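You operate a simulated robot arm through the tools that you are given. There is no shell and no other tool. Be economical: measure what you need, move in short steps, check, and stop when the job is done.

The job below is to be done with a simulated robot arm. You get a single attempt, and the scene is never put back.

## Task
Move the blue core from the air shaft to the green mat.
Fine: tap shut and hose vented before the nozzle goes back in its cup; let the shaft down by the release button.

Only the result counts: the job must be done as asked and must still hold three seconds after the hand-in. Knocking over, shifting, dropping, spilling or breaking anything else fails it.

## Robot
A 7-joint arm with a two-finger parallel gripper, fixed in place. Base frame: the origin is at the foot of the arm, x ahead of it, y to its left, z up; the work surface is at about z = 820. Lengths are in mm, angles in rad, forces in N, time in s.
With the tool pointing down near the work surface it reaches from about 240 to 680 mm from the base axis. Its first joint turns from -1.152 to 1.152 rad. Payload 2.4 kg.
The TCP is the grasp point between the finger pads, 30 mm short of the fingertips. In the tool frame z runs along the fingers and y along their closing line. Largest opening 94 mm; finger width 28, thickness 10; the body of the gripper, 50 by 96 mm, starts 55 mm behind the TCP.
Orientation is told as [roll, pitch, yaw] about the base's x, y, z axes, in that order, counted from this pose: with the fingers straight down and closing along the base's y, the tool's x points along the base's -x, its y along +y and its z along -z.

## Interface
- The arm moves only by the tool servo_tool. Its argument "increments" is a list of rows, each a list of 3 entries, a list of its own where there are three numbers: the gripper command, from -1 (shut) to 1 (fully open), values between in proportion, then the shift along the tool's x, y, z in units of 250 mm (1.0 is 250 mm), then the turn, a rotation vector about the tool's x, y, z in units of 180 degrees (1.0 is 180 degrees). In form: [[grip, [tx, ty, tz], [ax, ay, az]], ...]. A call has 1 to 20 rows; each row is the pose to reach, as a shift and turn from the pose commanded when the call began, along the tool's axes at that moment. A call with a number of a shift or a turn outside -1 to 1 is refused whole. A row lasts 0.2 s, in which the tool goes at most 50 mm and 0.15 rad; a call with a longer step from one row to the next is refused whole, and so is a gripper value outside its range. Where a pose cannot be reached the arm comes as near as it can. A force on the tool above 40 N (or 10 N above the force at the start of the call, whichever is more), or a blocked arm, ends the call early, and 0.2 s more pass. Each finger travels about 153 mm/s and halts on what it meets, pressing with about 27 N; the grip force reading is that of the motor and also rises with nothing between the fingers. The clock runs only during rows and for 0.2 s after the last one: add rows that repeat a pose to give the fingers time. It gives the time, the measured TCP pose, the force on the tool (base axes), the opening and the grip force at its end, in the units of the frame above (readings bear some noise), and new pictures: "views" is both (left out), scene, wrist or none.
- Cameras (640 x 400 px; columns grow to the right, rows downward): "scene" is fixed at [42.4, 471.6, 1457.4]; the picture's right is [-0.75, -0.66, 0.00], its down [-0.30, 0.34, -0.89] and it looks along [0.59, -0.67, -0.46] (base axes); focal length 308 px, centre (320, 200). "wrist" rides on the gripper at [-37, 0, -58] in the tool frame; the picture's right is [0.00, -1.00, 0.00], its down [0.97, 0.00, -0.24] and it looks along [0.24, 0.00, 0.97] (tool axes); focal length 218 px, centre (320, 200).
- locate(camera, pixels): for up to 12 pixels [column, row] of the newest picture of that camera ("zoom" is the newest enlarged one), the place [x, y, z] in the base frame of the surface seen there, good to about 2 mm. No time passes.
- inspect(camera, box): a new picture of the part [left, top, right, bottom] of that camera's present view, enlarged. No time passes.
- hand_in(): hands the job in; it is judged then, once.

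Go step by step. Measure first, check grasps and placings, and put right what went wrong. The budget is 80 turns and 120 pictures, counting those below and the enlarged ones. Unless the task says otherwise, let go and move clear before handing in, and close with one line.

The tools are called after "Request:" by a JSON object that holds its "fn" and its "kwargs". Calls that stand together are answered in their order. servo_tool: Moves the arm, as the interface text tells. Its arguments: {"type":"object","properties":{"increments":{"type":"array","items":{"type":"array"}},"views":{"type":"string","enum":["both","scene","wrist","none"]}},"required":["increments"]} The other tools are called the same way: locate (camera, pixels) gives the place of the surface under pixels of a picture; inspect (camera, box) takes an enlarged picture of a part of a camera's view; hand_in () hands the job in.

At the start:

```text
time: 0.0
tool_pos: [365.7, 124.1, 1288.1]
orientation: [0.0, -0.001, -0.002]
ft_force: [0.4, -0.5, -0.1]
opening: 94.0
grip_force: 0.0
```

scene: 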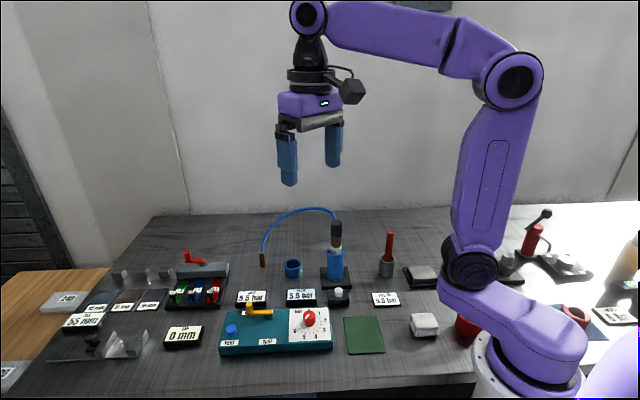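
wrist: 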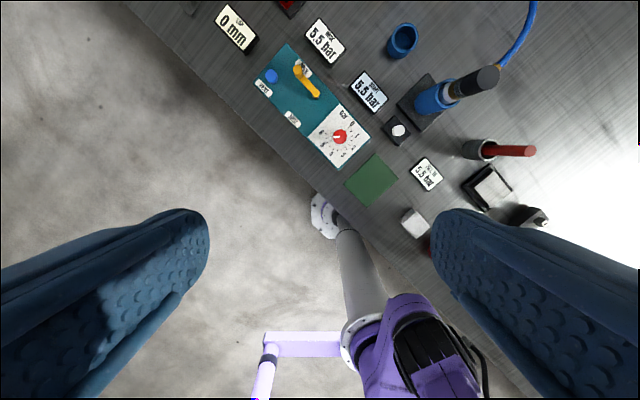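

The pictures show a teal panel (scene about 275,330) with a yellow tap, a blue button and a red dial, and a blue shaft at (335,260) with a hose and nozzle. I'll enlarge these first.

Request:
{"fn": "inspect", "kwargs": {"camera": "scene", "box": [210, 280, 350, 368]}}

Request:
{"fn": "inspect", "kwargs": {"camera": "scene", "box": [230, 200, 450, 338]}}

Request:
{"fn": "inspect", "kwargs": {"camera": "scene", "box": [40, 240, 240, 365]}}

Request:
{"fn": "inspect", "kwargs": {"camera": "wrist", "box": [210, 0, 530, 200]}}

```text
4.55 times, centred on (280, 324) of scene
```

zoom: 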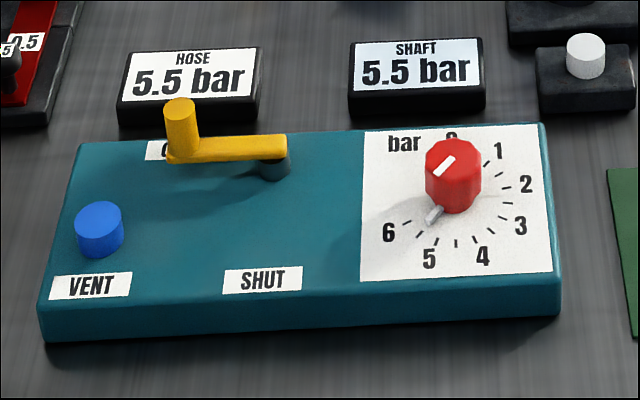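

```text
2.90 times, centred on (340, 269) of scene
```

zoom: 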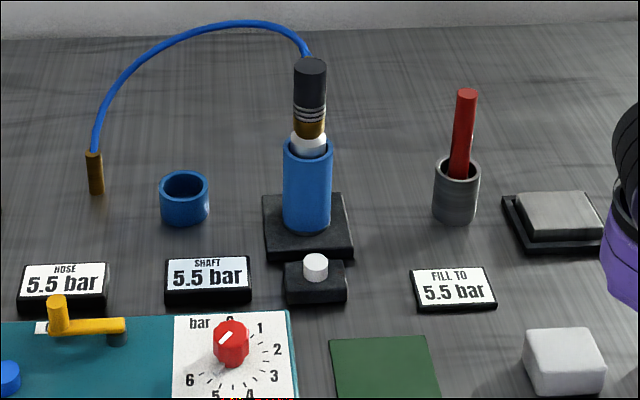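

```text
3.20 times, centred on (140, 302) of scene
```

zoom: 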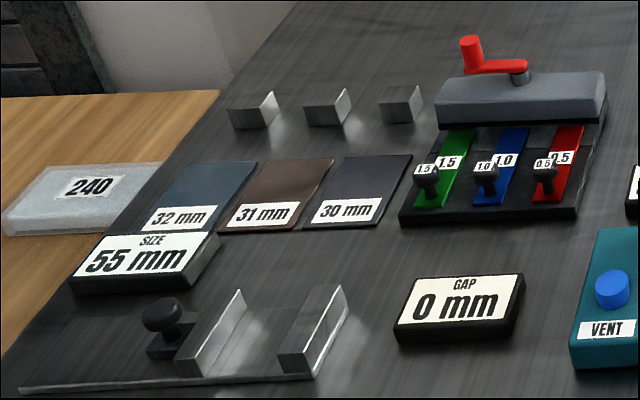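

```text
2.00 times, centred on (370, 100) of wrist
```

zoom: 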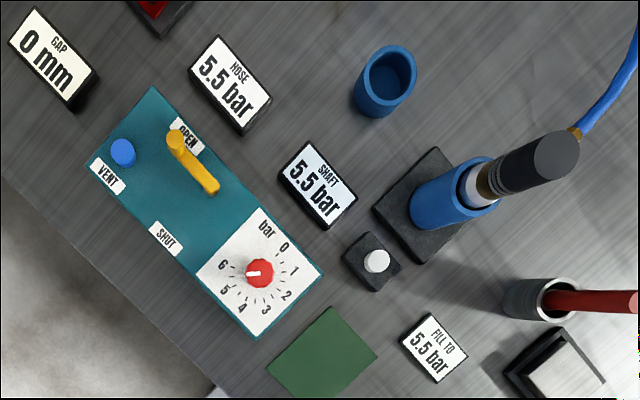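

Tap points at OPEN, and the hose and shaft both read 5.5 bar. The black nozzle sits on top of the shaft, with the blue cup beside it. Next I'll measure these places.

Request:
{"fn": "locate", "kwargs": {"camera": "wrist", "pixels": [[298, 69], [315, 93], [271, 76], [340, 136], [293, 118], [304, 60], [398, 130], [391, 40], [403, 52], [400, 27], [490, 77], [437, 98]]}}

Request:
{"fn": "locate", "kwargs": {"camera": "scene", "pixels": [[336, 223], [336, 233], [336, 243], [335, 250], [335, 265], [346, 318], [379, 317], [385, 353], [349, 355], [292, 261], [292, 274], [338, 290]]}}

Request:
{"fn": "inspect", "kwargs": {"camera": "scene", "box": [280, 205, 392, 275]}}

```text
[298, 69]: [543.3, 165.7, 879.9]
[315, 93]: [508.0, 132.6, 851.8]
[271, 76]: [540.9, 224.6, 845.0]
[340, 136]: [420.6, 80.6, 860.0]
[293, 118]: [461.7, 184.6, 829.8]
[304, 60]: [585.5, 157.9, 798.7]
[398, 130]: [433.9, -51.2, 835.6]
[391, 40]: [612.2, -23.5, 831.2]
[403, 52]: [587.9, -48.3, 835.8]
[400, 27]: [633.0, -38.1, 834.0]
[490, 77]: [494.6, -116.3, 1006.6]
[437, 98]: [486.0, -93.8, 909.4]
```

```text
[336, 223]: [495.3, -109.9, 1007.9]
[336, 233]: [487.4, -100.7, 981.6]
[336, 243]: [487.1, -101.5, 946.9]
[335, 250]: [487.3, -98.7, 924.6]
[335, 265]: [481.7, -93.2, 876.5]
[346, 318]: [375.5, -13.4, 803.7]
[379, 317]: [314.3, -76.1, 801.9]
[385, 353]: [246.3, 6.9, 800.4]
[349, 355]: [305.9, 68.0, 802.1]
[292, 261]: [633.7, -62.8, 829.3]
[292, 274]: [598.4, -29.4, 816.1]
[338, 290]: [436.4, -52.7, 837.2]
```

```text
5.71 times, centred on (336, 240) of scene
```

zoom: 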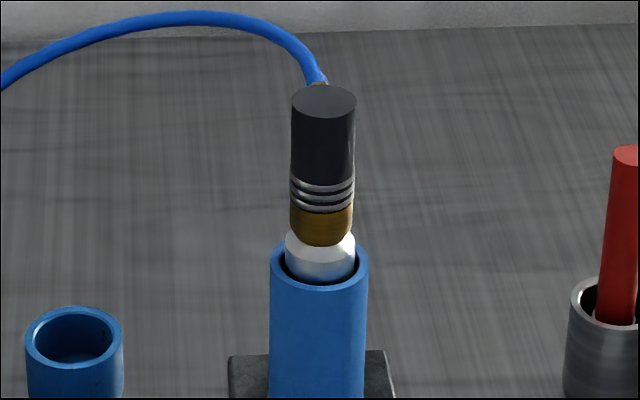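

Lever pivot is about (508,133), its knob at (543,166,880), and SHUT lies about 90° counter-clockwise. I'll move above the knob for a closer look.

Request:
{"fn": "servo_tool", "kwargs": {"increments": [[1, [-0.101, 0.024, 0.13], [0, 0, 0]], [1, [-0.202, 0.048, 0.26], [0, 0, 0]], [1, [-0.303, 0.072, 0.39], [0, 0, 0]], [1, [-0.404, 0.096, 0.52], [0, 0, 0]], [1, [-0.505, 0.12, 0.65], [0, 0, 0]], [1, [-0.606, 0.144, 0.78], [0, 0, 0]], [1, [-0.708, 0.168, 0.912], [0, 0, 0]], [1, [-0.708, 0.168, 0.912], [0, 0, 0]]], "views": "both"}}

```text
time: 1.8
tool_pos: [542.7, 166.3, 1057.8]
orientation: [0.0, 0.0, 0.001]
ft_force: [0.1, -0.3, 0.0]
opening: 94.0
grip_force: 0.0
```

scene: 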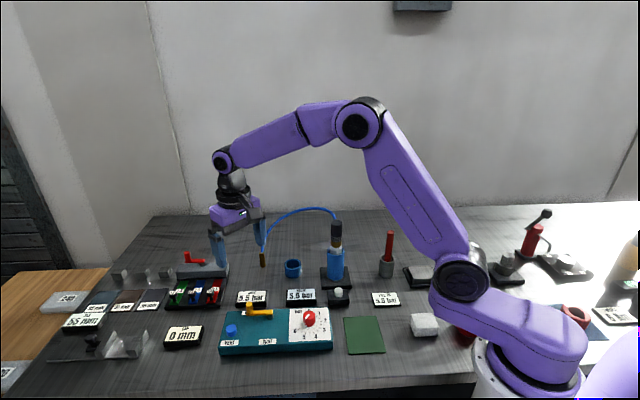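
wrist: 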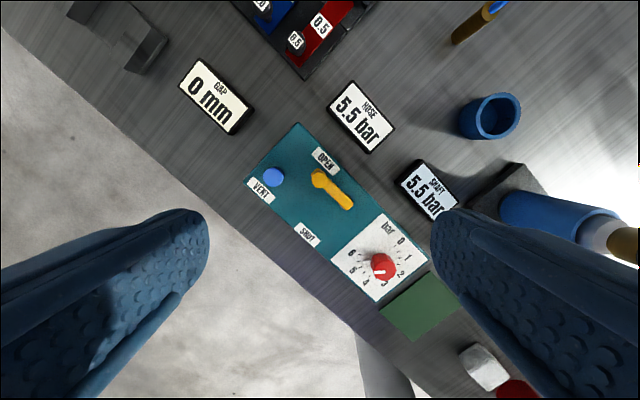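

I'm above the knob (wrist about 319,178). I'll measure the tap, buttons and cup precisely.

Request:
{"fn": "locate", "kwargs": {"camera": "wrist", "pixels": [[319, 178], [346, 203], [333, 190], [326, 160], [308, 235], [274, 176], [466, 124], [515, 103], [490, 98], [493, 127], [383, 267], [295, 200]]}}

Request:
{"fn": "inspect", "kwargs": {"camera": "wrist", "box": [240, 120, 440, 245]}}

Request:
{"fn": "inspect", "kwargs": {"camera": "wrist", "box": [440, 60, 640, 185]}}

```text
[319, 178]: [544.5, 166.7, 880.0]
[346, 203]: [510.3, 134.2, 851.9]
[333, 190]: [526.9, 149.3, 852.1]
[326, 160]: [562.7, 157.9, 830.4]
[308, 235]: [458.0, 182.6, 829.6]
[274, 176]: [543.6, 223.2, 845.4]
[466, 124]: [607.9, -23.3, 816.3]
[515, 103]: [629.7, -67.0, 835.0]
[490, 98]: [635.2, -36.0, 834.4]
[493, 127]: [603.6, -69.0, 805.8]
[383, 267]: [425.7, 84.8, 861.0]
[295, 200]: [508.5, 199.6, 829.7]
```

```text
3.20 times, centred on (340, 182) of wrist
```

zoom: 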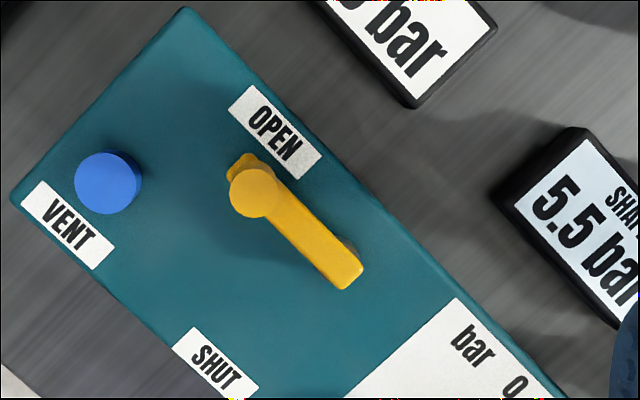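

```text
3.20 times, centred on (540, 122) of wrist
```

zoom: 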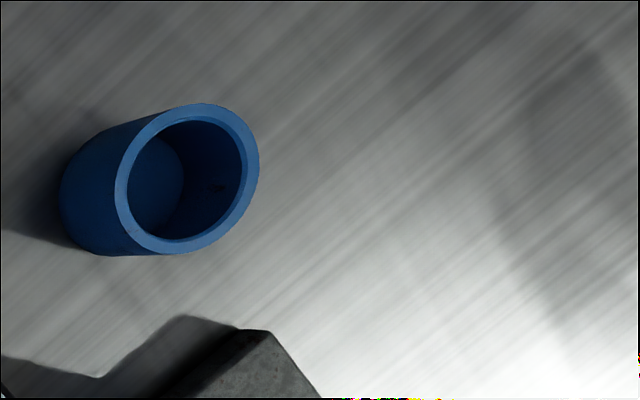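

Lever plate top is z 852 and the knob top is z 880, with the pivot near (510,134). I'll turn to yaw 0.5 and lower around the knob, fingertips just above the lever.

Request:
{"fn": "servo_tool", "kwargs": {"increments": [[0, [-0.007, 0.002, 0.15], [0, 0, -0.04]], [-0.1, [-0.007, 0.002, 0.3], [0, 0, -0.08]], [-0.1, [-0.007, 0.002, 0.45], [0, 0, -0.12]], [-0.1, [-0.007, 0.002, 0.58], [0, 0, -0.159]], [-0.1, [-0.007, 0.002, 0.64], [0, 0, -0.159]], [-0.1, [-0.007, 0.002, 0.683], [0, 0, -0.159]], [-0.4, [-0.007, 0.002, 0.683], [0, 0, -0.159]]], "views": "both"}}

```text
time: 3.4
tool_pos: [541.8, 167.7, 888.8]
orientation: [-0.002, -0.001, 0.499]
ft_force: [-0.3, 0.1, 0.5]
opening: 28.1
grip_force: 0.0
```

scene: 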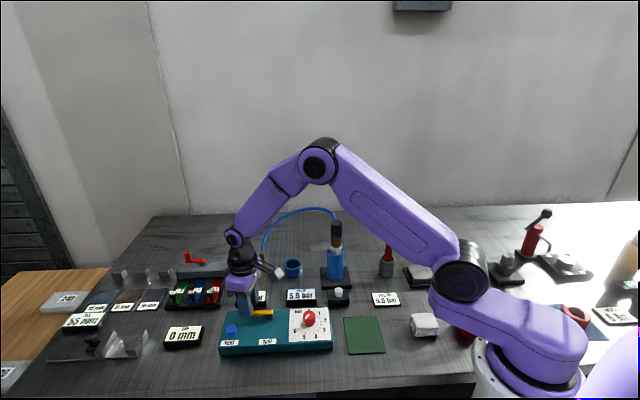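
wrist: 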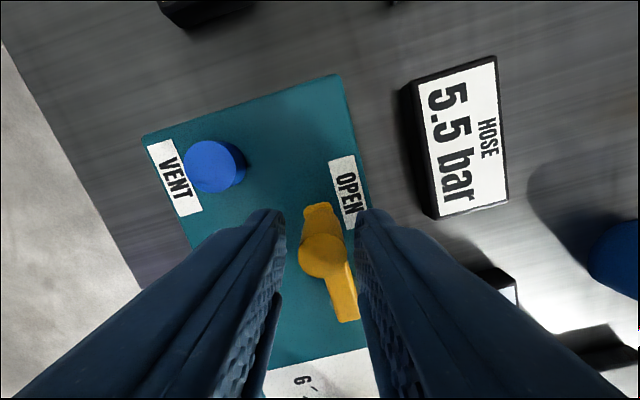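

The knob is between the fingers (wrist 322,255). I'll close loosely and swing along the arc 90° counter-clockwise toward SHUT.

Request:
{"fn": "servo_tool", "kwargs": {"increments": [[-0.6, [0, 0, 0], [0, 0, 0]], [-0.6, [0.0082, 0.0235, 0], [0, 0, -0.0371]], [-0.6, [0.0194, 0.0457, 0], [0, 0, -0.0742]], [-0.6, [0.0335, 0.0662, 0], [0, 0, -0.1113]], [-0.6, [0.0502, 0.0846, 0], [0, 0, -0.1484]], [-0.6, [0.0692, 0.1006, 0], [0, 0, -0.1855]], [-0.6, [0.0902, 0.114, 0], [0, 0, -0.2226]], [-0.6, [0.1128, 0.1244, 0], [0, 0, -0.2597]], [-0.6, [0.1365, 0.1318, 0], [0, 0, -0.2968]], [-0.6, [0.161, 0.1359, 0], [0, 0, -0.3339]], [-0.6, [0.1859, 0.1367, 0], [0, 0, -0.371]], [-0.6, [0.2107, 0.1341, 0], [0, 0, -0.4081]], [-0.6, [0.2349, 0.1283, 0], [0, 0, -0.4452]]], "views": "both"}}

```text
time: 6.2
tool_pos: [475.1, 166.3, 889.6]
orientation: [0.0, 0.0, 1.9]
ft_force: [0.6, 0.9, -0.5]
opening: 19.7
grip_force: 1.1
```

scene: 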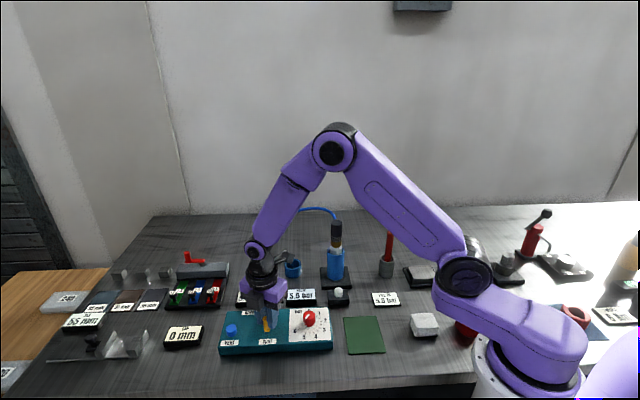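
wrist: 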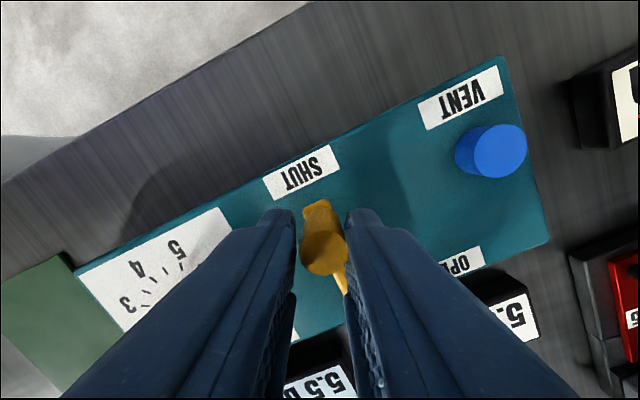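

The tap now points at SHUT. I'll lift off, shut the fingers and move above the VENT button.

Request:
{"fn": "servo_tool", "kwargs": {"increments": [[-0.4, [0, 0, 0], [0, 0, 0]], [-0.4, [0, 0, -0.12], [0, 0, 0]], [-0.4, [0, 0, -0.24], [0, 0, 0]], [-1, [-0.016, -0.041, -0.24], [0, 0, 0.045]], [-1, [-0.032, -0.082, -0.24], [0, 0, 0.09]], [-1, [-0.048, -0.123, -0.24], [0, 0, 0.135]], [-1, [-0.064, -0.164, -0.24], [0, 0, 0.18]], [-1, [-0.08, -0.206, -0.24], [0, 0, 0.225]], [-1, [-0.096, -0.247, -0.24], [0, 0, 0.27]], [-1, [-0.112, -0.288, -0.24], [0, 0, 0.315]], [-1, [-0.127, -0.329, -0.24], [0, 0, 0.36]], [-1, [-0.127, -0.329, -0.24], [0, 0, 0.36]]], "views": "both"}}

```text
time: 8.8
tool_pos: [543.4, 224.1, 949.9]
orientation: [-0.001, 0.001, 0.766]
ft_force: [0.0, -0.2, -0.4]
opening: 0.3
grip_force: 27.8
```

scene: 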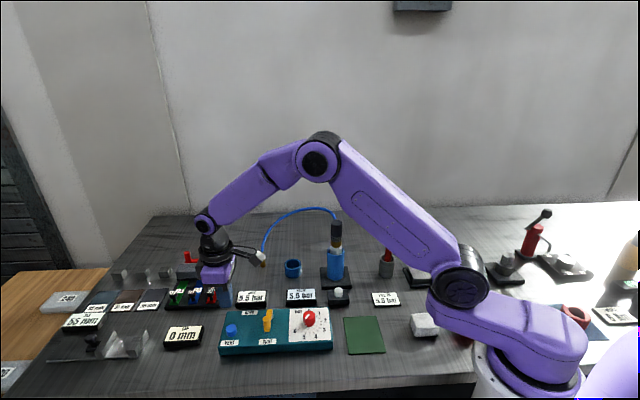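
wrist: 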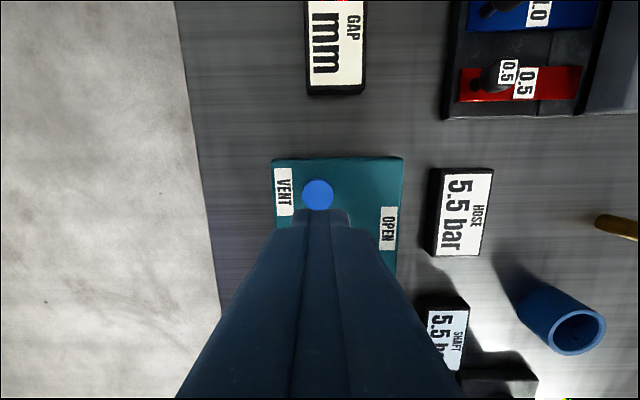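

The fingertips are straight above VENT. I'll press down slowly and hold.

Request:
{"fn": "servo_tool", "kwargs": {"increments": [[-1, [0, 0, 0.14], [0, 0, 0]], [-1, [0, 0, 0.25], [0, 0, 0]], [-1, [0, 0, 0.29], [0, 0, 0]], [-1, [0, 0, 0.305], [0, 0, 0]], [-1, [0, 0, 0.315], [0, 0, 0]], [-1, [0, 0, 0.322], [0, 0, 0]], [-1, [0, 0, 0.322], [0, 0, 0]], [-1, [0, 0, 0.322], [0, 0, 0]], [-1, [0, 0, 0.322], [0, 0, 0]], [-1, [0, 0, 0.322], [0, 0, 0]]], "views": "both"}}

Request:
{"fn": "inspect", "kwargs": {"camera": "scene", "box": [210, 280, 350, 368]}}

```text
time: 11.0
tool_pos: [544.7, 222.9, 870.2]
orientation: [0.0, -0.001, 0.768]
ft_force: [-2.8, 4.3, 8.3]
opening: 0.0
grip_force: 27.4
```

scene: 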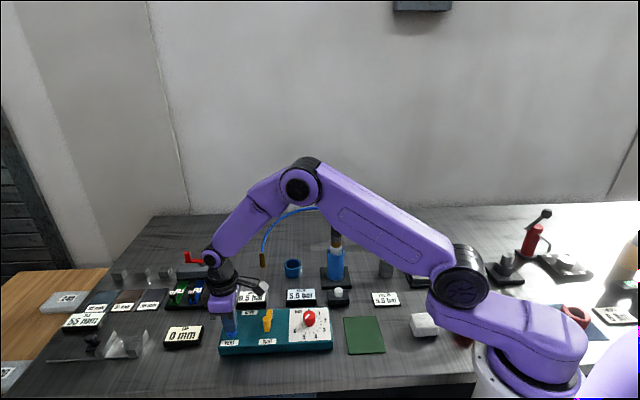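
wrist: 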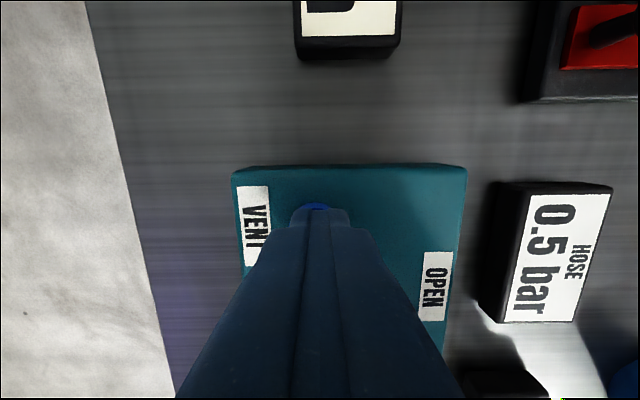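

```text
4.55 times, centred on (280, 324) of scene
```

zoom: 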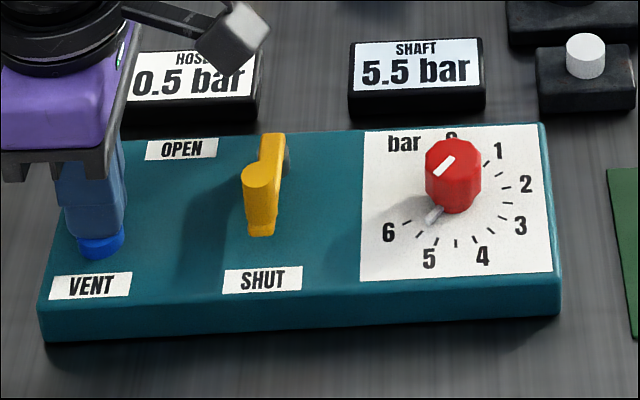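

The hose is down to 0.5 bar and still venting, and the shaft keeps its 5.5. I'll hold the button a little longer.

Request:
{"fn": "servo_tool", "kwargs": {"increments": [[-1, [0, 0, 0], [0, 0, 0]], [-1, [0, 0, 0], [0, 0, 0]], [-1, [0, 0, 0], [0, 0, 0]], [-1, [0, 0, 0], [0, 0, 0]], [-1, [0, 0, 0], [0, 0, 0]], [-1, [0, 0, 0], [0, 0, 0]]], "views": "wrist"}}

```text
time: 12.4
tool_pos: [543.8, 224.6, 869.7]
orientation: [0.0, -0.001, 0.769]
ft_force: [1.0, 4.0, 8.4]
opening: 0.1
grip_force: 26.8
```

wrist: 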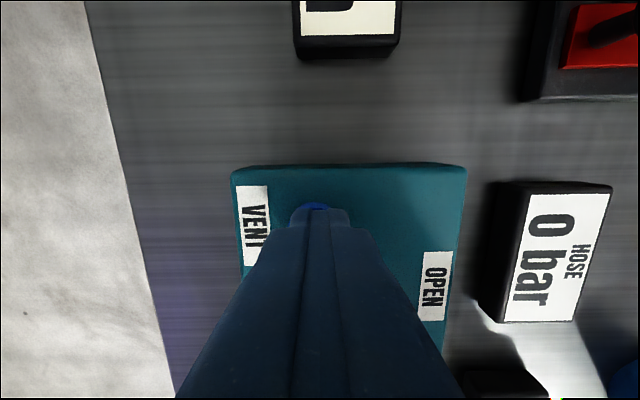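

The hose reads 0 bar. Before I cross over to the nozzle I'll check how high the hose arch is.

Request:
{"fn": "servo_tool", "kwargs": {"increments": [[-1, [0, 0, -0.15], [0, 0, 0]], [-1, [0, 0, -0.33], [0, 0, 0]], [-1, [0, 0, -0.52], [0, 0, 0]], [-1, [0, 0, -0.71], [0, 0, 0]], [-1, [0, 0, -0.9], [0, 0, 0]], [-1, [0, 0, -1], [0, 0, 0]]], "views": "scene"}}

Request:
{"fn": "locate", "kwargs": {"camera": "scene", "pixels": [[335, 217], [330, 211], [318, 208], [305, 208], [290, 211], [275, 220], [266, 235], [263, 260]]}}

Request:
{"fn": "inspect", "kwargs": {"camera": "scene", "box": [250, 195, 370, 270]}}

```text
time: 13.8
tool_pos: [542.8, 224.0, 1117.9]
orientation: [0.0, 0.001, 0.768]
ft_force: [-0.3, -0.8, -1.2]
opening: 0.0
grip_force: 27.0
```

scene: 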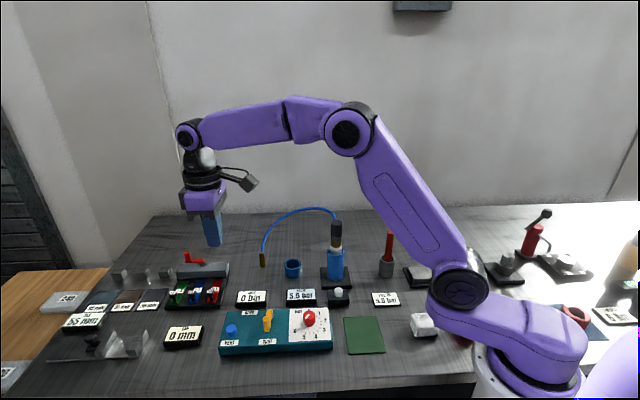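

```text
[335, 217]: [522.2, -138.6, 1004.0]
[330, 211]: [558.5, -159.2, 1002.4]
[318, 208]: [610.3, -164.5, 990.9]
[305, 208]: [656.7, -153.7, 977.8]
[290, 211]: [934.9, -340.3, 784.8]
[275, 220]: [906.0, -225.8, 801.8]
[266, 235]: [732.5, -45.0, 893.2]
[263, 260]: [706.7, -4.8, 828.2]
```

```text
5.33 times, centred on (310, 232) of scene
```

zoom: 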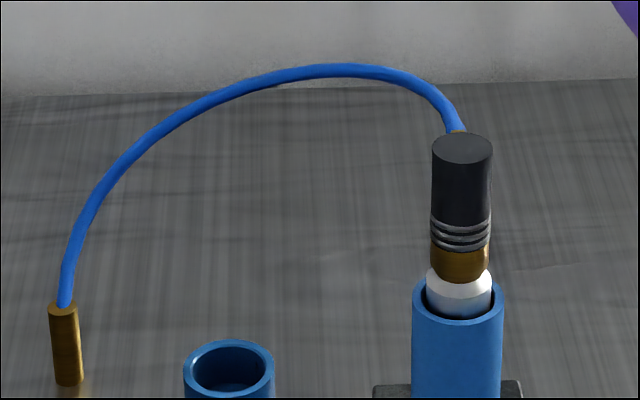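

The hose leaves the nozzle toward about -46°, so I'll use yaw -0.8 to close the fingers across it. I'll fly there at z 1118, above everything.

Request:
{"fn": "servo_tool", "kwargs": {"increments": [[-1, [0.08, -0.063, 0], [0, 0, 0.0417]], [-1, [0.16, -0.125, 0], [0, 0, 0.0833]], [-1, [0.24, -0.188, 0], [0, 0, 0.125]], [-1, [0.32, -0.251, 0], [0, 0, 0.1667]], [-1, [0.4, -0.313, 0], [0, 0, 0.2083]], [-1, [0.48, -0.376, 0], [0, 0, 0.25]], [-1, [0.56, -0.439, 0], [0, 0, 0.2917]], [-1, [0.64, -0.501, 0], [0, 0, 0.3333]], [-1, [0.72, -0.564, 0], [0, 0, 0.375]], [-0.5, [0.8, -0.627, 0], [0, 0, 0.4167]], [0, [0.88, -0.689, 0], [0, 0, 0.4583]], [0.4, [0.96, -0.752, 0], [0, 0, 0.5]], [0.4, [0.96, -0.752, 0], [0, 0, 0.5]]], "views": "both"}}

Request:
{"fn": "locate", "kwargs": {"camera": "scene", "pixels": [[389, 233], [389, 262], [336, 223]]}}

```text
time: 16.6
tool_pos: [501.9, -78.8, 1117.4]
orientation: [0.0, -0.001, -0.807]
ft_force: [0.4, 0.2, 0.3]
opening: 66.0
grip_force: 0.1
```

scene: 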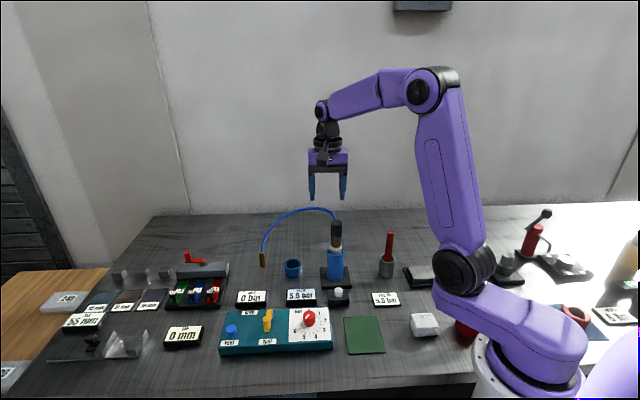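
wrist: 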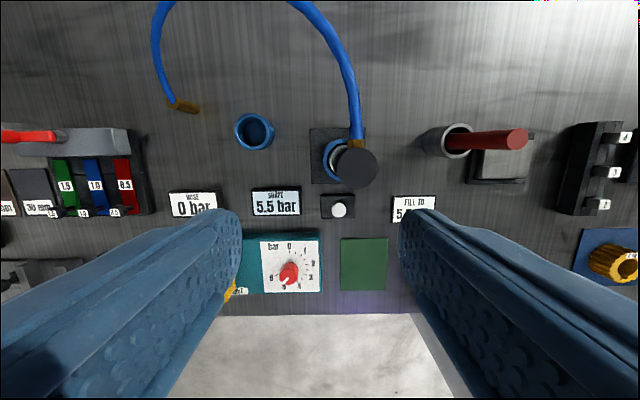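

```text
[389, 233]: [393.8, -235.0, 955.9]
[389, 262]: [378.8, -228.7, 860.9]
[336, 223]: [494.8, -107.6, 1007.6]
```

Request:
{"fn": "locate", "kwargs": {"camera": "wrist", "pixels": [[353, 166], [335, 168], [377, 168], [353, 152], [354, 186], [255, 132], [236, 132], [273, 133], [255, 117], [255, 149], [329, 160], [363, 265]]}}

Request:
{"fn": "inspect", "kwargs": {"camera": "wrist", "box": [220, 90, 420, 215]}}

```text
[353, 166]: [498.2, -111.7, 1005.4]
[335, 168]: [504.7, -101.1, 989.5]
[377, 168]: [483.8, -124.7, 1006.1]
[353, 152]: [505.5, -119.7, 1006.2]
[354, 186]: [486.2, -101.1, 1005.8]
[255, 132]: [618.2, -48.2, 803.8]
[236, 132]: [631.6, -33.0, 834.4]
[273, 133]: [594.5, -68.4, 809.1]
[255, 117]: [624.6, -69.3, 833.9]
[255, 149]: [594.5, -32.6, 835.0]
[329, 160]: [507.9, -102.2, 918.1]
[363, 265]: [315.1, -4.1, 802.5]
```

```text
3.20 times, centred on (320, 152) of wrist
```

zoom: 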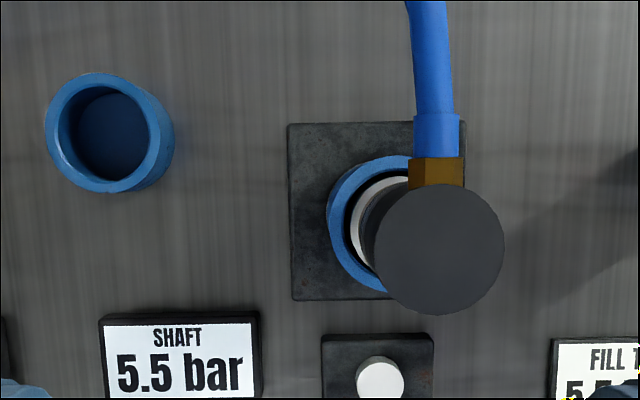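

Nozzle centre is (495.6,-113), handle diameter about 30, top at z 1006. The cup centre is about (614,-50) with its rim at z 834. I'll grip high on the handle (tips at z 971) so the fingers stay clear of the cup rim later.

Request:
{"fn": "servo_tool", "kwargs": {"increments": [[0.4, [-0.0842, -0.114, 0], [0, 0, 0]], [0.4, [-0.0842, -0.114, 0.15], [0, 0, 0]], [0.4, [-0.0842, -0.114, 0.3], [0, 0, 0]], [0.4, [-0.0842, -0.114, 0.42], [0, 0, 0]], [0.4, [-0.0842, -0.114, 0.466], [0, 0, 0]], [0.4, [-0.0842, -0.114, 0.466], [0, 0, 0]]], "views": "both"}}

Request:
{"fn": "inspect", "kwargs": {"camera": "scene", "box": [280, 195, 392, 265]}}

```text
time: 18.0
tool_pos: [495.9, -111.7, 1003.0]
orientation: [0.001, 0.001, -0.802]
ft_force: [-0.6, 0.4, 0.2]
opening: 65.6
grip_force: 0.0
```

scene: 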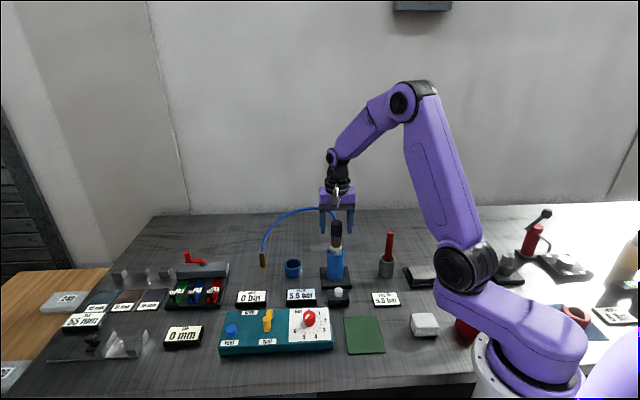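
wrist: 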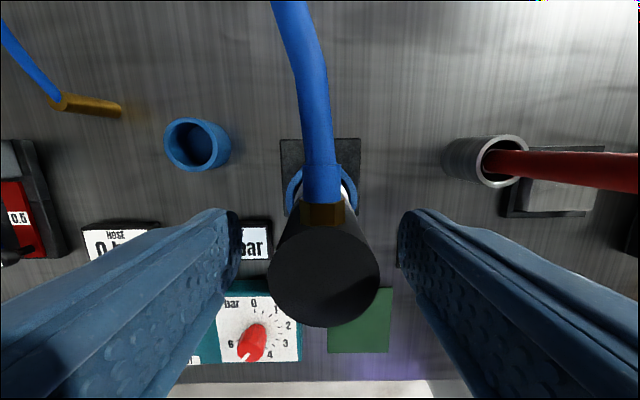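

```text
5.71 times, centred on (336, 230) of scene
```

zoom: 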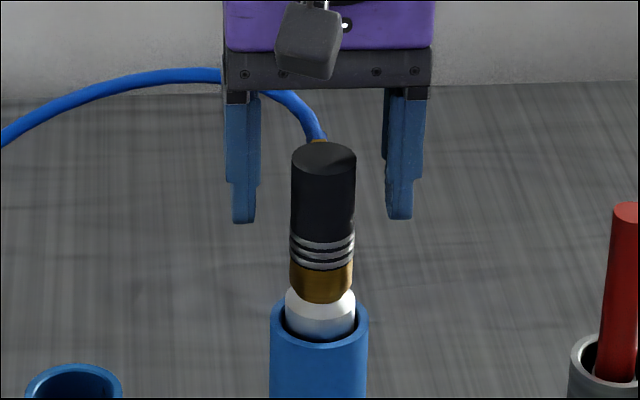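

The handle is centred between the fingers (wrist about 323,270). I'll close on it.

Request:
{"fn": "servo_tool", "kwargs": {"increments": [[0, [0, 0, 0], [0, 0, 0]], [-0.5, [0, 0, 0], [0, 0, 0]], [-1, [0, 0, 0], [0, 0, 0]], [-1, [0, 0, 0], [0, 0, 0]]], "views": "none"}}

Request:
{"fn": "servo_tool", "kwargs": {"increments": [[-1, [0, 0, -0.02], [0, 0, 0]], [-1, [0, 0, -0.05], [0, 0, 0]], [-1, [0, 0, -0.1], [0, 0, 0]], [-1, [0, 0, -0.18], [0, 0, 0]]], "views": "both"}}

Request:
{"fn": "inspect", "kwargs": {"camera": "scene", "box": [260, 180, 400, 305]}}

```text
time: 19.0
tool_pos: [496.3, -112.9, 1002.7]
orientation: [0.001, 0.001, -0.802]
ft_force: [-0.6, -0.1, 1.2]
opening: 31.5
grip_force: 27.1
```

```text
time: 20.0
tool_pos: [496.4, -112.9, 1047.2]
orientation: [0.0, -0.001, -0.802]
ft_force: [-0.9, -0.1, -2.5]
opening: 31.5
grip_force: 27.0
```

scene: 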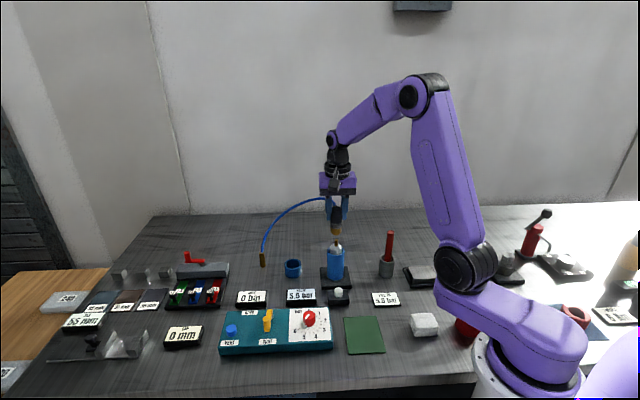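
wrist: 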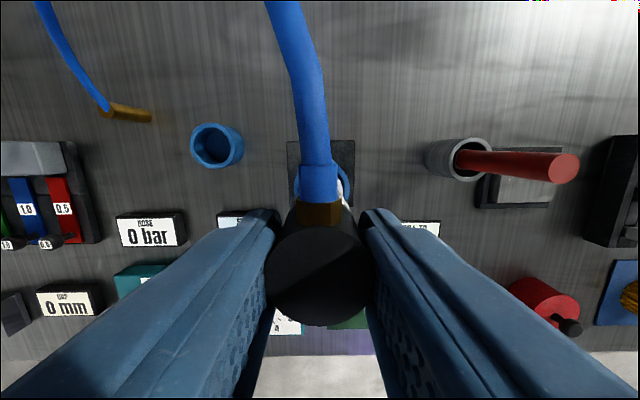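

```text
3.20 times, centred on (330, 242) of scene
```

zoom: 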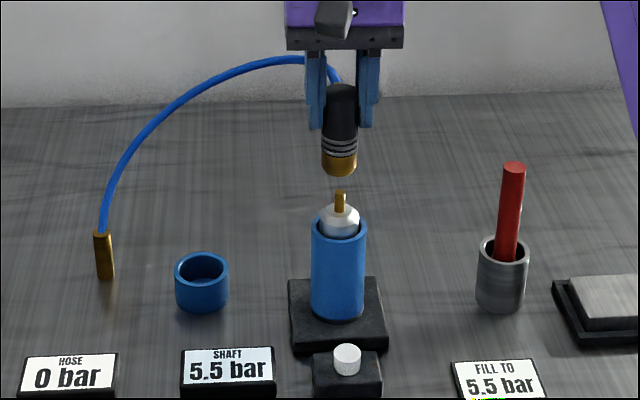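

The nozzle came off cleanly, the hose reads 0 and the shaft holds 5.5. I'll re-measure the cup before carrying the nozzle over.

Request:
{"fn": "inspect", "kwargs": {"camera": "wrist", "box": [176, 100, 256, 190]}}

Request:
{"fn": "locate", "kwargs": {"camera": "scene", "pixels": [[335, 233], [336, 229], [334, 214], [337, 246], [292, 260], [285, 264], [300, 264]]}}

Request:
{"fn": "inspect", "kwargs": {"camera": "scene", "box": [272, 245, 312, 285]}}

```text
4.44 times, centred on (216, 145) of wrist
```

zoom: 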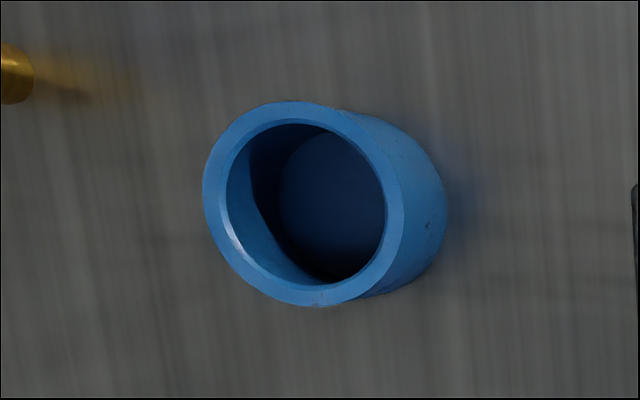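

```text
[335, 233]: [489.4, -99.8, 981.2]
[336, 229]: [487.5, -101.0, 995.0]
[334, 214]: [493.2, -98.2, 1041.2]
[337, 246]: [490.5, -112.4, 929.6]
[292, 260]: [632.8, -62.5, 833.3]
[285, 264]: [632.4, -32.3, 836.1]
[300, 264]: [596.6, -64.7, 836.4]
```

```text
10.00 times, centred on (292, 265) of scene
```

zoom: 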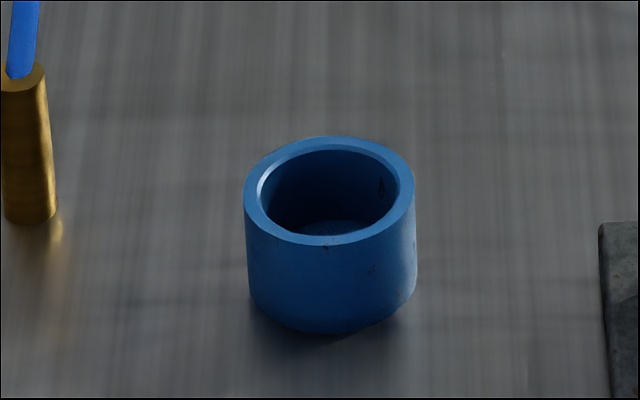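

The cup centre is (614.8,-49) with its rim at z 835. I'll carry the nozzle over it and stop just above the rim to check.

Request:
{"fn": "servo_tool", "kwargs": {"increments": [[-1, [0, 0, -0.04], [0, 0, 0]], [-1, [-0.036, 0.13, -0.04], [0, 0, 0]], [-1, [-0.073, 0.26, -0.04], [0, 0, 0]], [-1, [-0.11, 0.39, -0.02], [0, 0, 0]], [-1, [-0.146, 0.518, 0], [0, 0, 0]], [-1, [-0.146, 0.518, 0.15], [0, 0, 0]], [-1, [-0.146, 0.518, 0.3], [0, 0, 0]], [-1, [-0.146, 0.518, 0.43], [0, 0, 0]], [-1, [-0.146, 0.518, 0.43], [0, 0, 0]]], "views": "both"}}

Request:
{"fn": "inspect", "kwargs": {"camera": "scene", "box": [240, 205, 350, 285]}}

```text
time: 22.0
tool_pos: [615.8, -49.0, 940.4]
orientation: [0.0, -0.001, -0.802]
ft_force: [-0.1, -0.8, -2.4]
opening: 31.1
grip_force: 26.9
```

scene: 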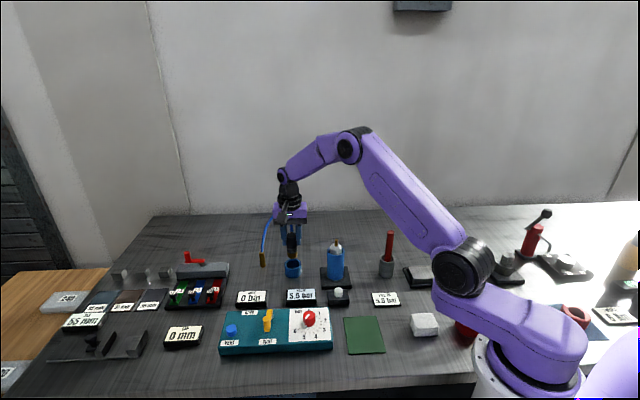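
wrist: 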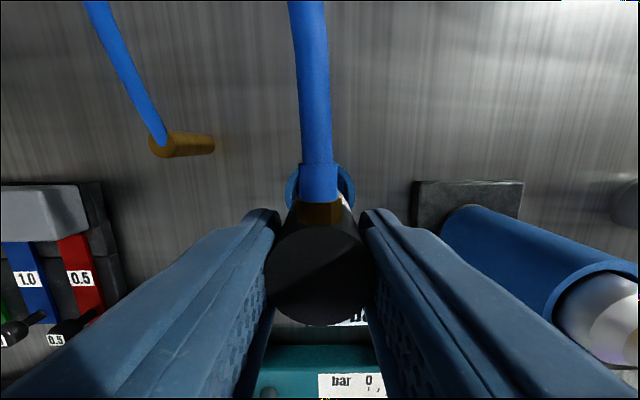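

```text
5.00 times, centred on (295, 245) of scene
```

zoom: 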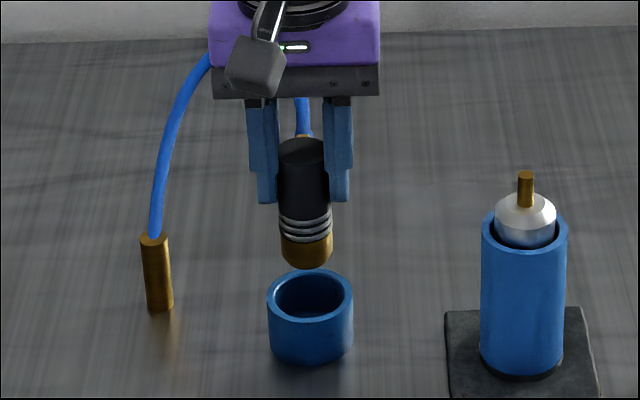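

The nozzle is lined up over the cup. I'll lower it slowly into it.

Request:
{"fn": "servo_tool", "kwargs": {"increments": [[-1, [0, 0, 0.08], [0, 0, 0]], [-1, [0, 0, 0.15], [0, 0, 0]], [-1, [0, 0, 0.2], [0, 0, 0]], [-1, [0, 0, 0.23], [0, 0, 0]], [-1, [0, 0, 0.25], [0, 0, 0]], [-1, [0, 0, 0.26], [0, 0, 0]], [-1, [0, 0, 0.26], [0, 0, 0]]], "views": "both"}}

Request:
{"fn": "inspect", "kwargs": {"camera": "scene", "box": [240, 215, 350, 295]}}

```text
time: 23.6
tool_pos: [614.2, -50.4, 878.4]
orientation: [0.002, -0.006, -0.804]
ft_force: [-10.4, -0.5, 35.2]
opening: 31.6
grip_force: 26.9
```

scene: 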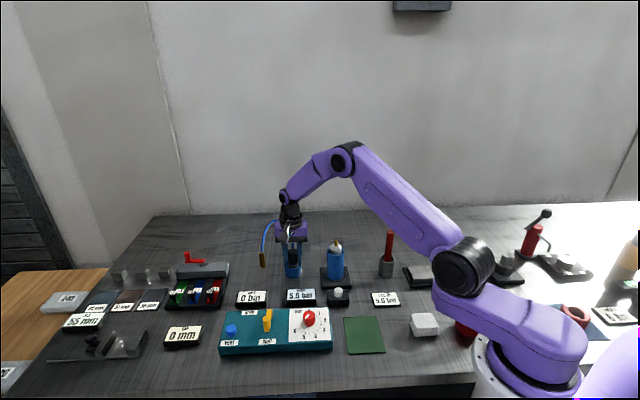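
wrist: 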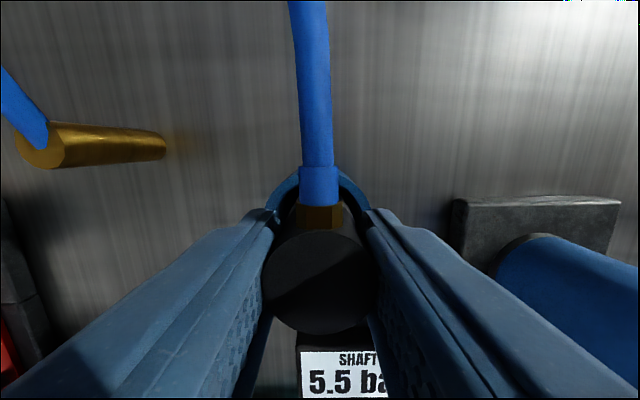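

```text
5.00 times, centred on (295, 255) of scene
```

zoom: 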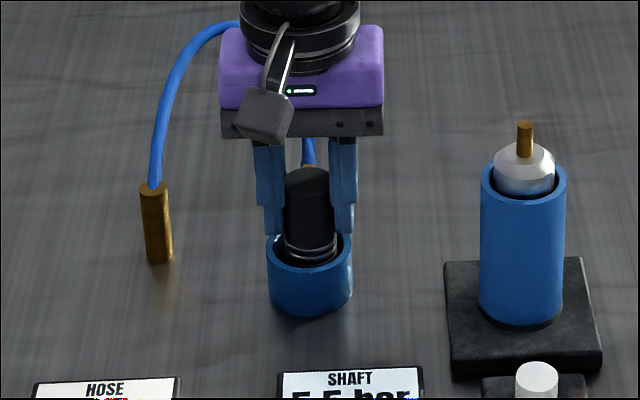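

The nozzle has bottomed in the cup (35 N, one ring still above the rim). I'll ease off, then open.

Request:
{"fn": "servo_tool", "kwargs": {"increments": [[-1, [0, 0, -0.012], [0, 0, 0]], [-1, [0, 0, -0.012], [0, 0, 0]], [-0.1, [0, 0, -0.012], [0, 0, 0]], [0.2, [0, 0, -0.012], [0, 0, 0]], [0.2, [0, 0, -0.012], [0, 0, 0]]], "views": "wrist"}}

Request:
{"fn": "inspect", "kwargs": {"camera": "scene", "box": [240, 215, 350, 295]}}

```text
time: 24.8
tool_pos: [613.8, -51.0, 879.2]
orientation: [0.0, 0.001, -0.803]
ft_force: [-0.4, 0.2, 0.8]
opening: 56.5
grip_force: 0.1
```

wrist: 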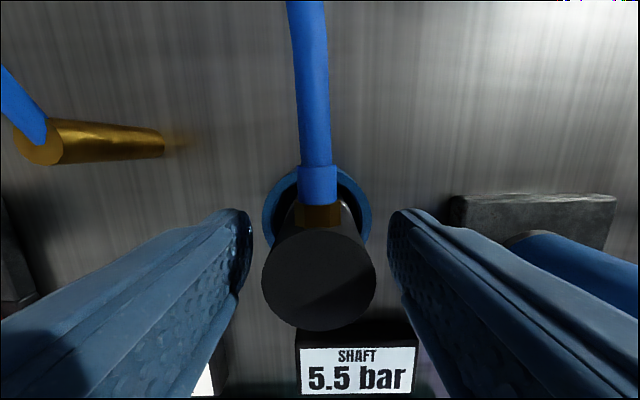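

```text
5.00 times, centred on (295, 255) of scene
```

zoom: 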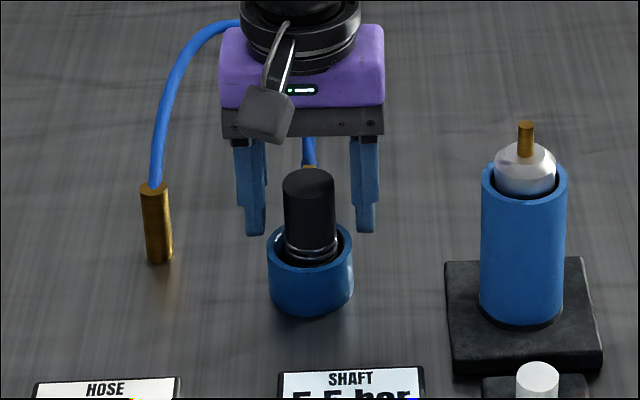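

The nozzle stands in its cup. I'll lift straight up and go over the white release button at yaw 0, keeping the camera clear of the core.

Request:
{"fn": "servo_tool", "kwargs": {"increments": [[0.2, [0, 0, -0.1], [0, 0, 0]], [0.2, [0, 0, -0.28], [0, 0, 0]], [0.2, [0, 0, -0.46], [0, 0, 0]], [0.2, [0, 0, -0.64], [0, 0, 0]], [-0.3, [0.08, -0.087, -0.64], [0, 0, -0.0426]], [-1, [0.164, -0.174, -0.64], [0, 0, -0.0852]], [-1, [0.246, -0.26, -0.64], [0, 0, -0.1278]], [-1, [0.328, -0.347, -0.64], [0, 0, -0.1704]], [-1, [0.41, -0.434, -0.64], [0, 0, -0.213]], [-1, [0.492, -0.521, -0.64], [0, 0, -0.2556]], [-1, [0.492, -0.521, -0.5], [0, 0, -0.2556]], [-1, [0.492, -0.521, -0.36], [0, 0, -0.2556]], [-1, [0.492, -0.521, -0.24], [0, 0, -0.2556]], [-1, [0.492, -0.521, -0.24], [0, 0, -0.2556]]], "views": "both"}}

Request:
{"fn": "inspect", "kwargs": {"camera": "scene", "box": [240, 205, 400, 305]}}

Request:
{"fn": "inspect", "kwargs": {"camera": "wrist", "box": [240, 130, 440, 255]}}

```text
time: 27.8
tool_pos: [434.3, -54.0, 937.1]
orientation: [0.0, 0.002, 0.0]
ft_force: [0.9, 0.1, 0.0]
opening: 0.1
grip_force: 26.6
```

scene: 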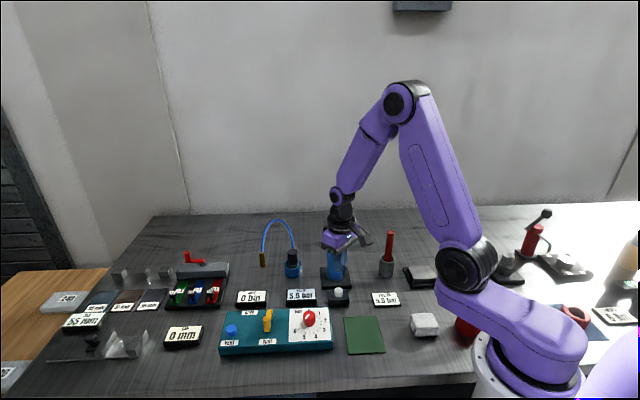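
wrist: 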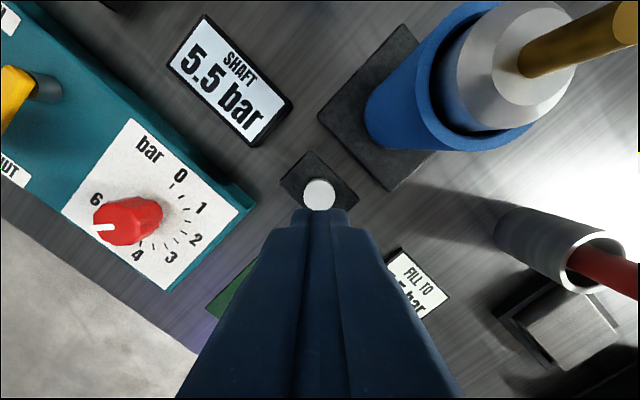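

```text
4.00 times, centred on (320, 255) of scene
```

zoom: 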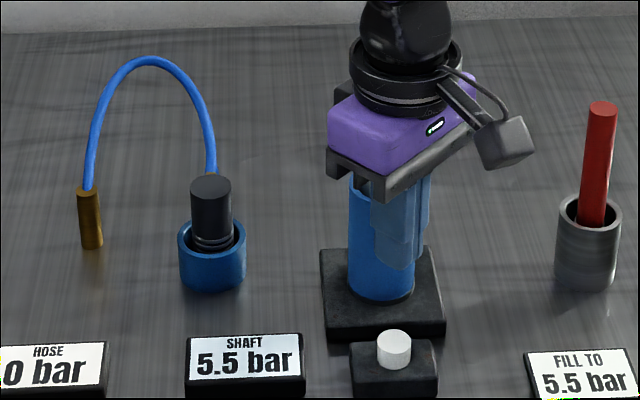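

```text
3.20 times, centred on (340, 192) of wrist
```

zoom: 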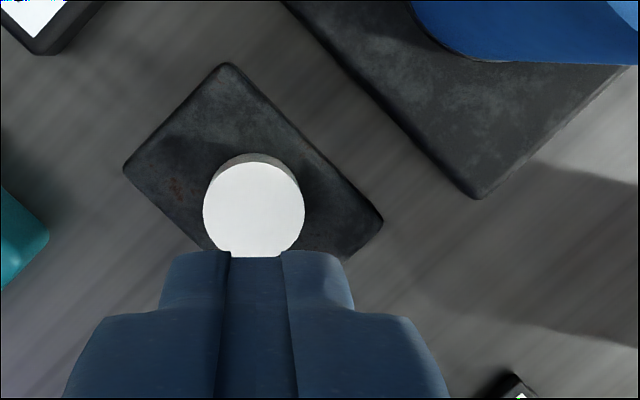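

The button is right under the fingertips (wrist 320,195). I'll press it and hold.

Request:
{"fn": "servo_tool", "kwargs": {"increments": [[-1, [0, 0, 0.14], [0, 0, 0]], [-1, [0, 0, 0.24], [0, 0, 0]], [-1, [0, 0, 0.27], [0, 0, 0]], [-1, [0, 0, 0.29], [0, 0, 0]], [-1, [0, 0, 0.303], [0, 0, 0]], [-1, [0, 0, 0.312], [0, 0, 0]], [-1, [0, 0, 0.312], [0, 0, 0]], [-1, [0, 0, 0.312], [0, 0, 0]], [-1, [0, 0, 0.312], [0, 0, 0]], [-1, [0, 0, 0.312], [0, 0, 0]], [-1, [0, 0, 0.312], [0, 0, 0]], [-1, [0, 0, 0.312], [0, 0, 0]]], "views": "both"}}

```text
time: 30.4
tool_pos: [433.8, -52.2, 859.5]
orientation: [-0.003, 0.001, 0.0]
ft_force: [-0.5, -1.6, 2.9]
opening: 0.0
grip_force: 26.7
```

scene: 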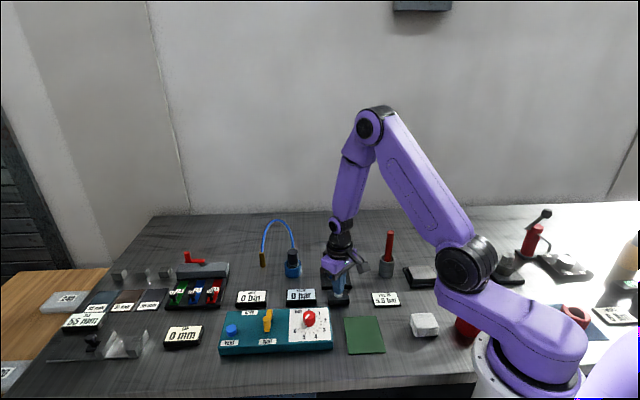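
wrist: 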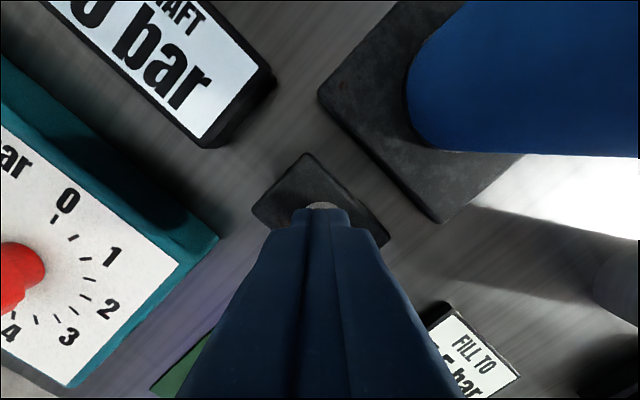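

The shaft display reads 0 bar. I'll lift and move above the core to measure it.

Request:
{"fn": "servo_tool", "kwargs": {"increments": [[-1, [0, 0, -0.1], [0, 0, 0]], [-1, [0, 0, -0.28], [0, 0, 0]], [-1, [0, 0, -0.46], [0, 0, 0]], [-1, [0, 0, -0.64], [0, 0, 0]], [-1, [0, 0, -0.82], [0, 0, 0]], [-0.5, [-0.06, -0.06, -0.92], [0, 0, 0]], [0, [-0.15, -0.14, -0.92], [0, 0, 0]], [0.5, [-0.25, -0.236, -0.92], [0, 0, 0]], [1, [-0.25, -0.236, -0.92], [0, 0, 0]], [1, [-0.25, -0.236, -0.92], [0, 0, 0]]], "views": "both"}}

Request:
{"fn": "inspect", "kwargs": {"camera": "scene", "box": [280, 220, 392, 310]}}

Request:
{"fn": "inspect", "kwargs": {"camera": "wrist", "box": [220, 140, 420, 265]}}

```text
time: 32.6
tool_pos: [497.9, -112.2, 1091.7]
orientation: [0.001, 0.0, -0.002]
ft_force: [0.5, 0.7, 0.1]
opening: 93.9
grip_force: 0.1
```

scene: 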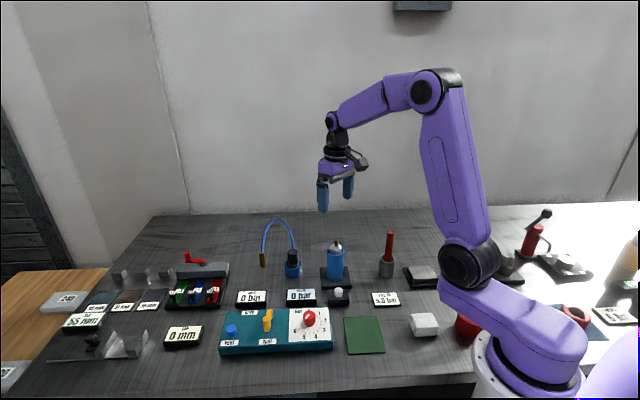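
wrist: 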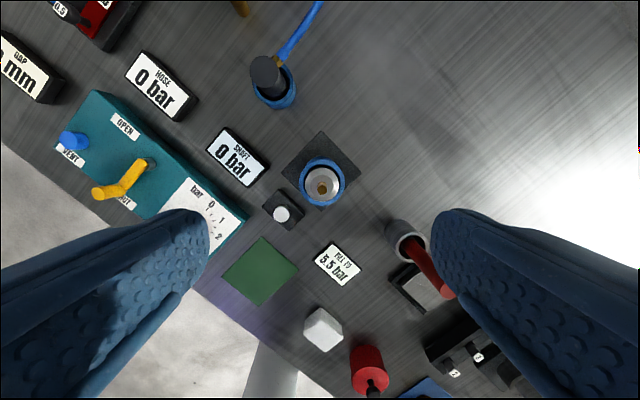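

```text
4.44 times, centred on (336, 265) of scene
```

zoom: 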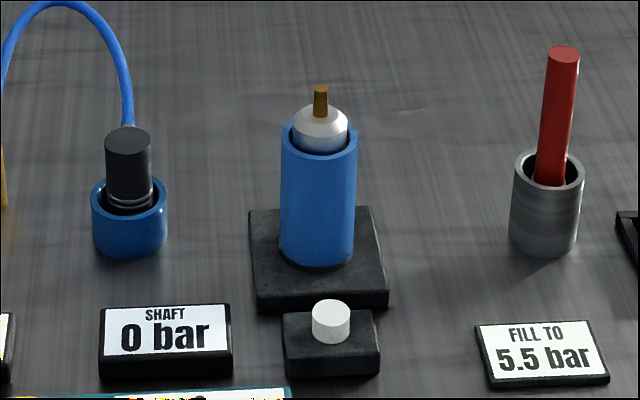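

```text
3.20 times, centred on (320, 202) of wrist
```

zoom: 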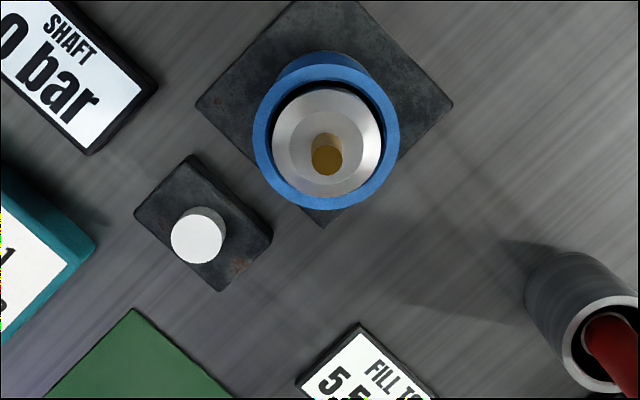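

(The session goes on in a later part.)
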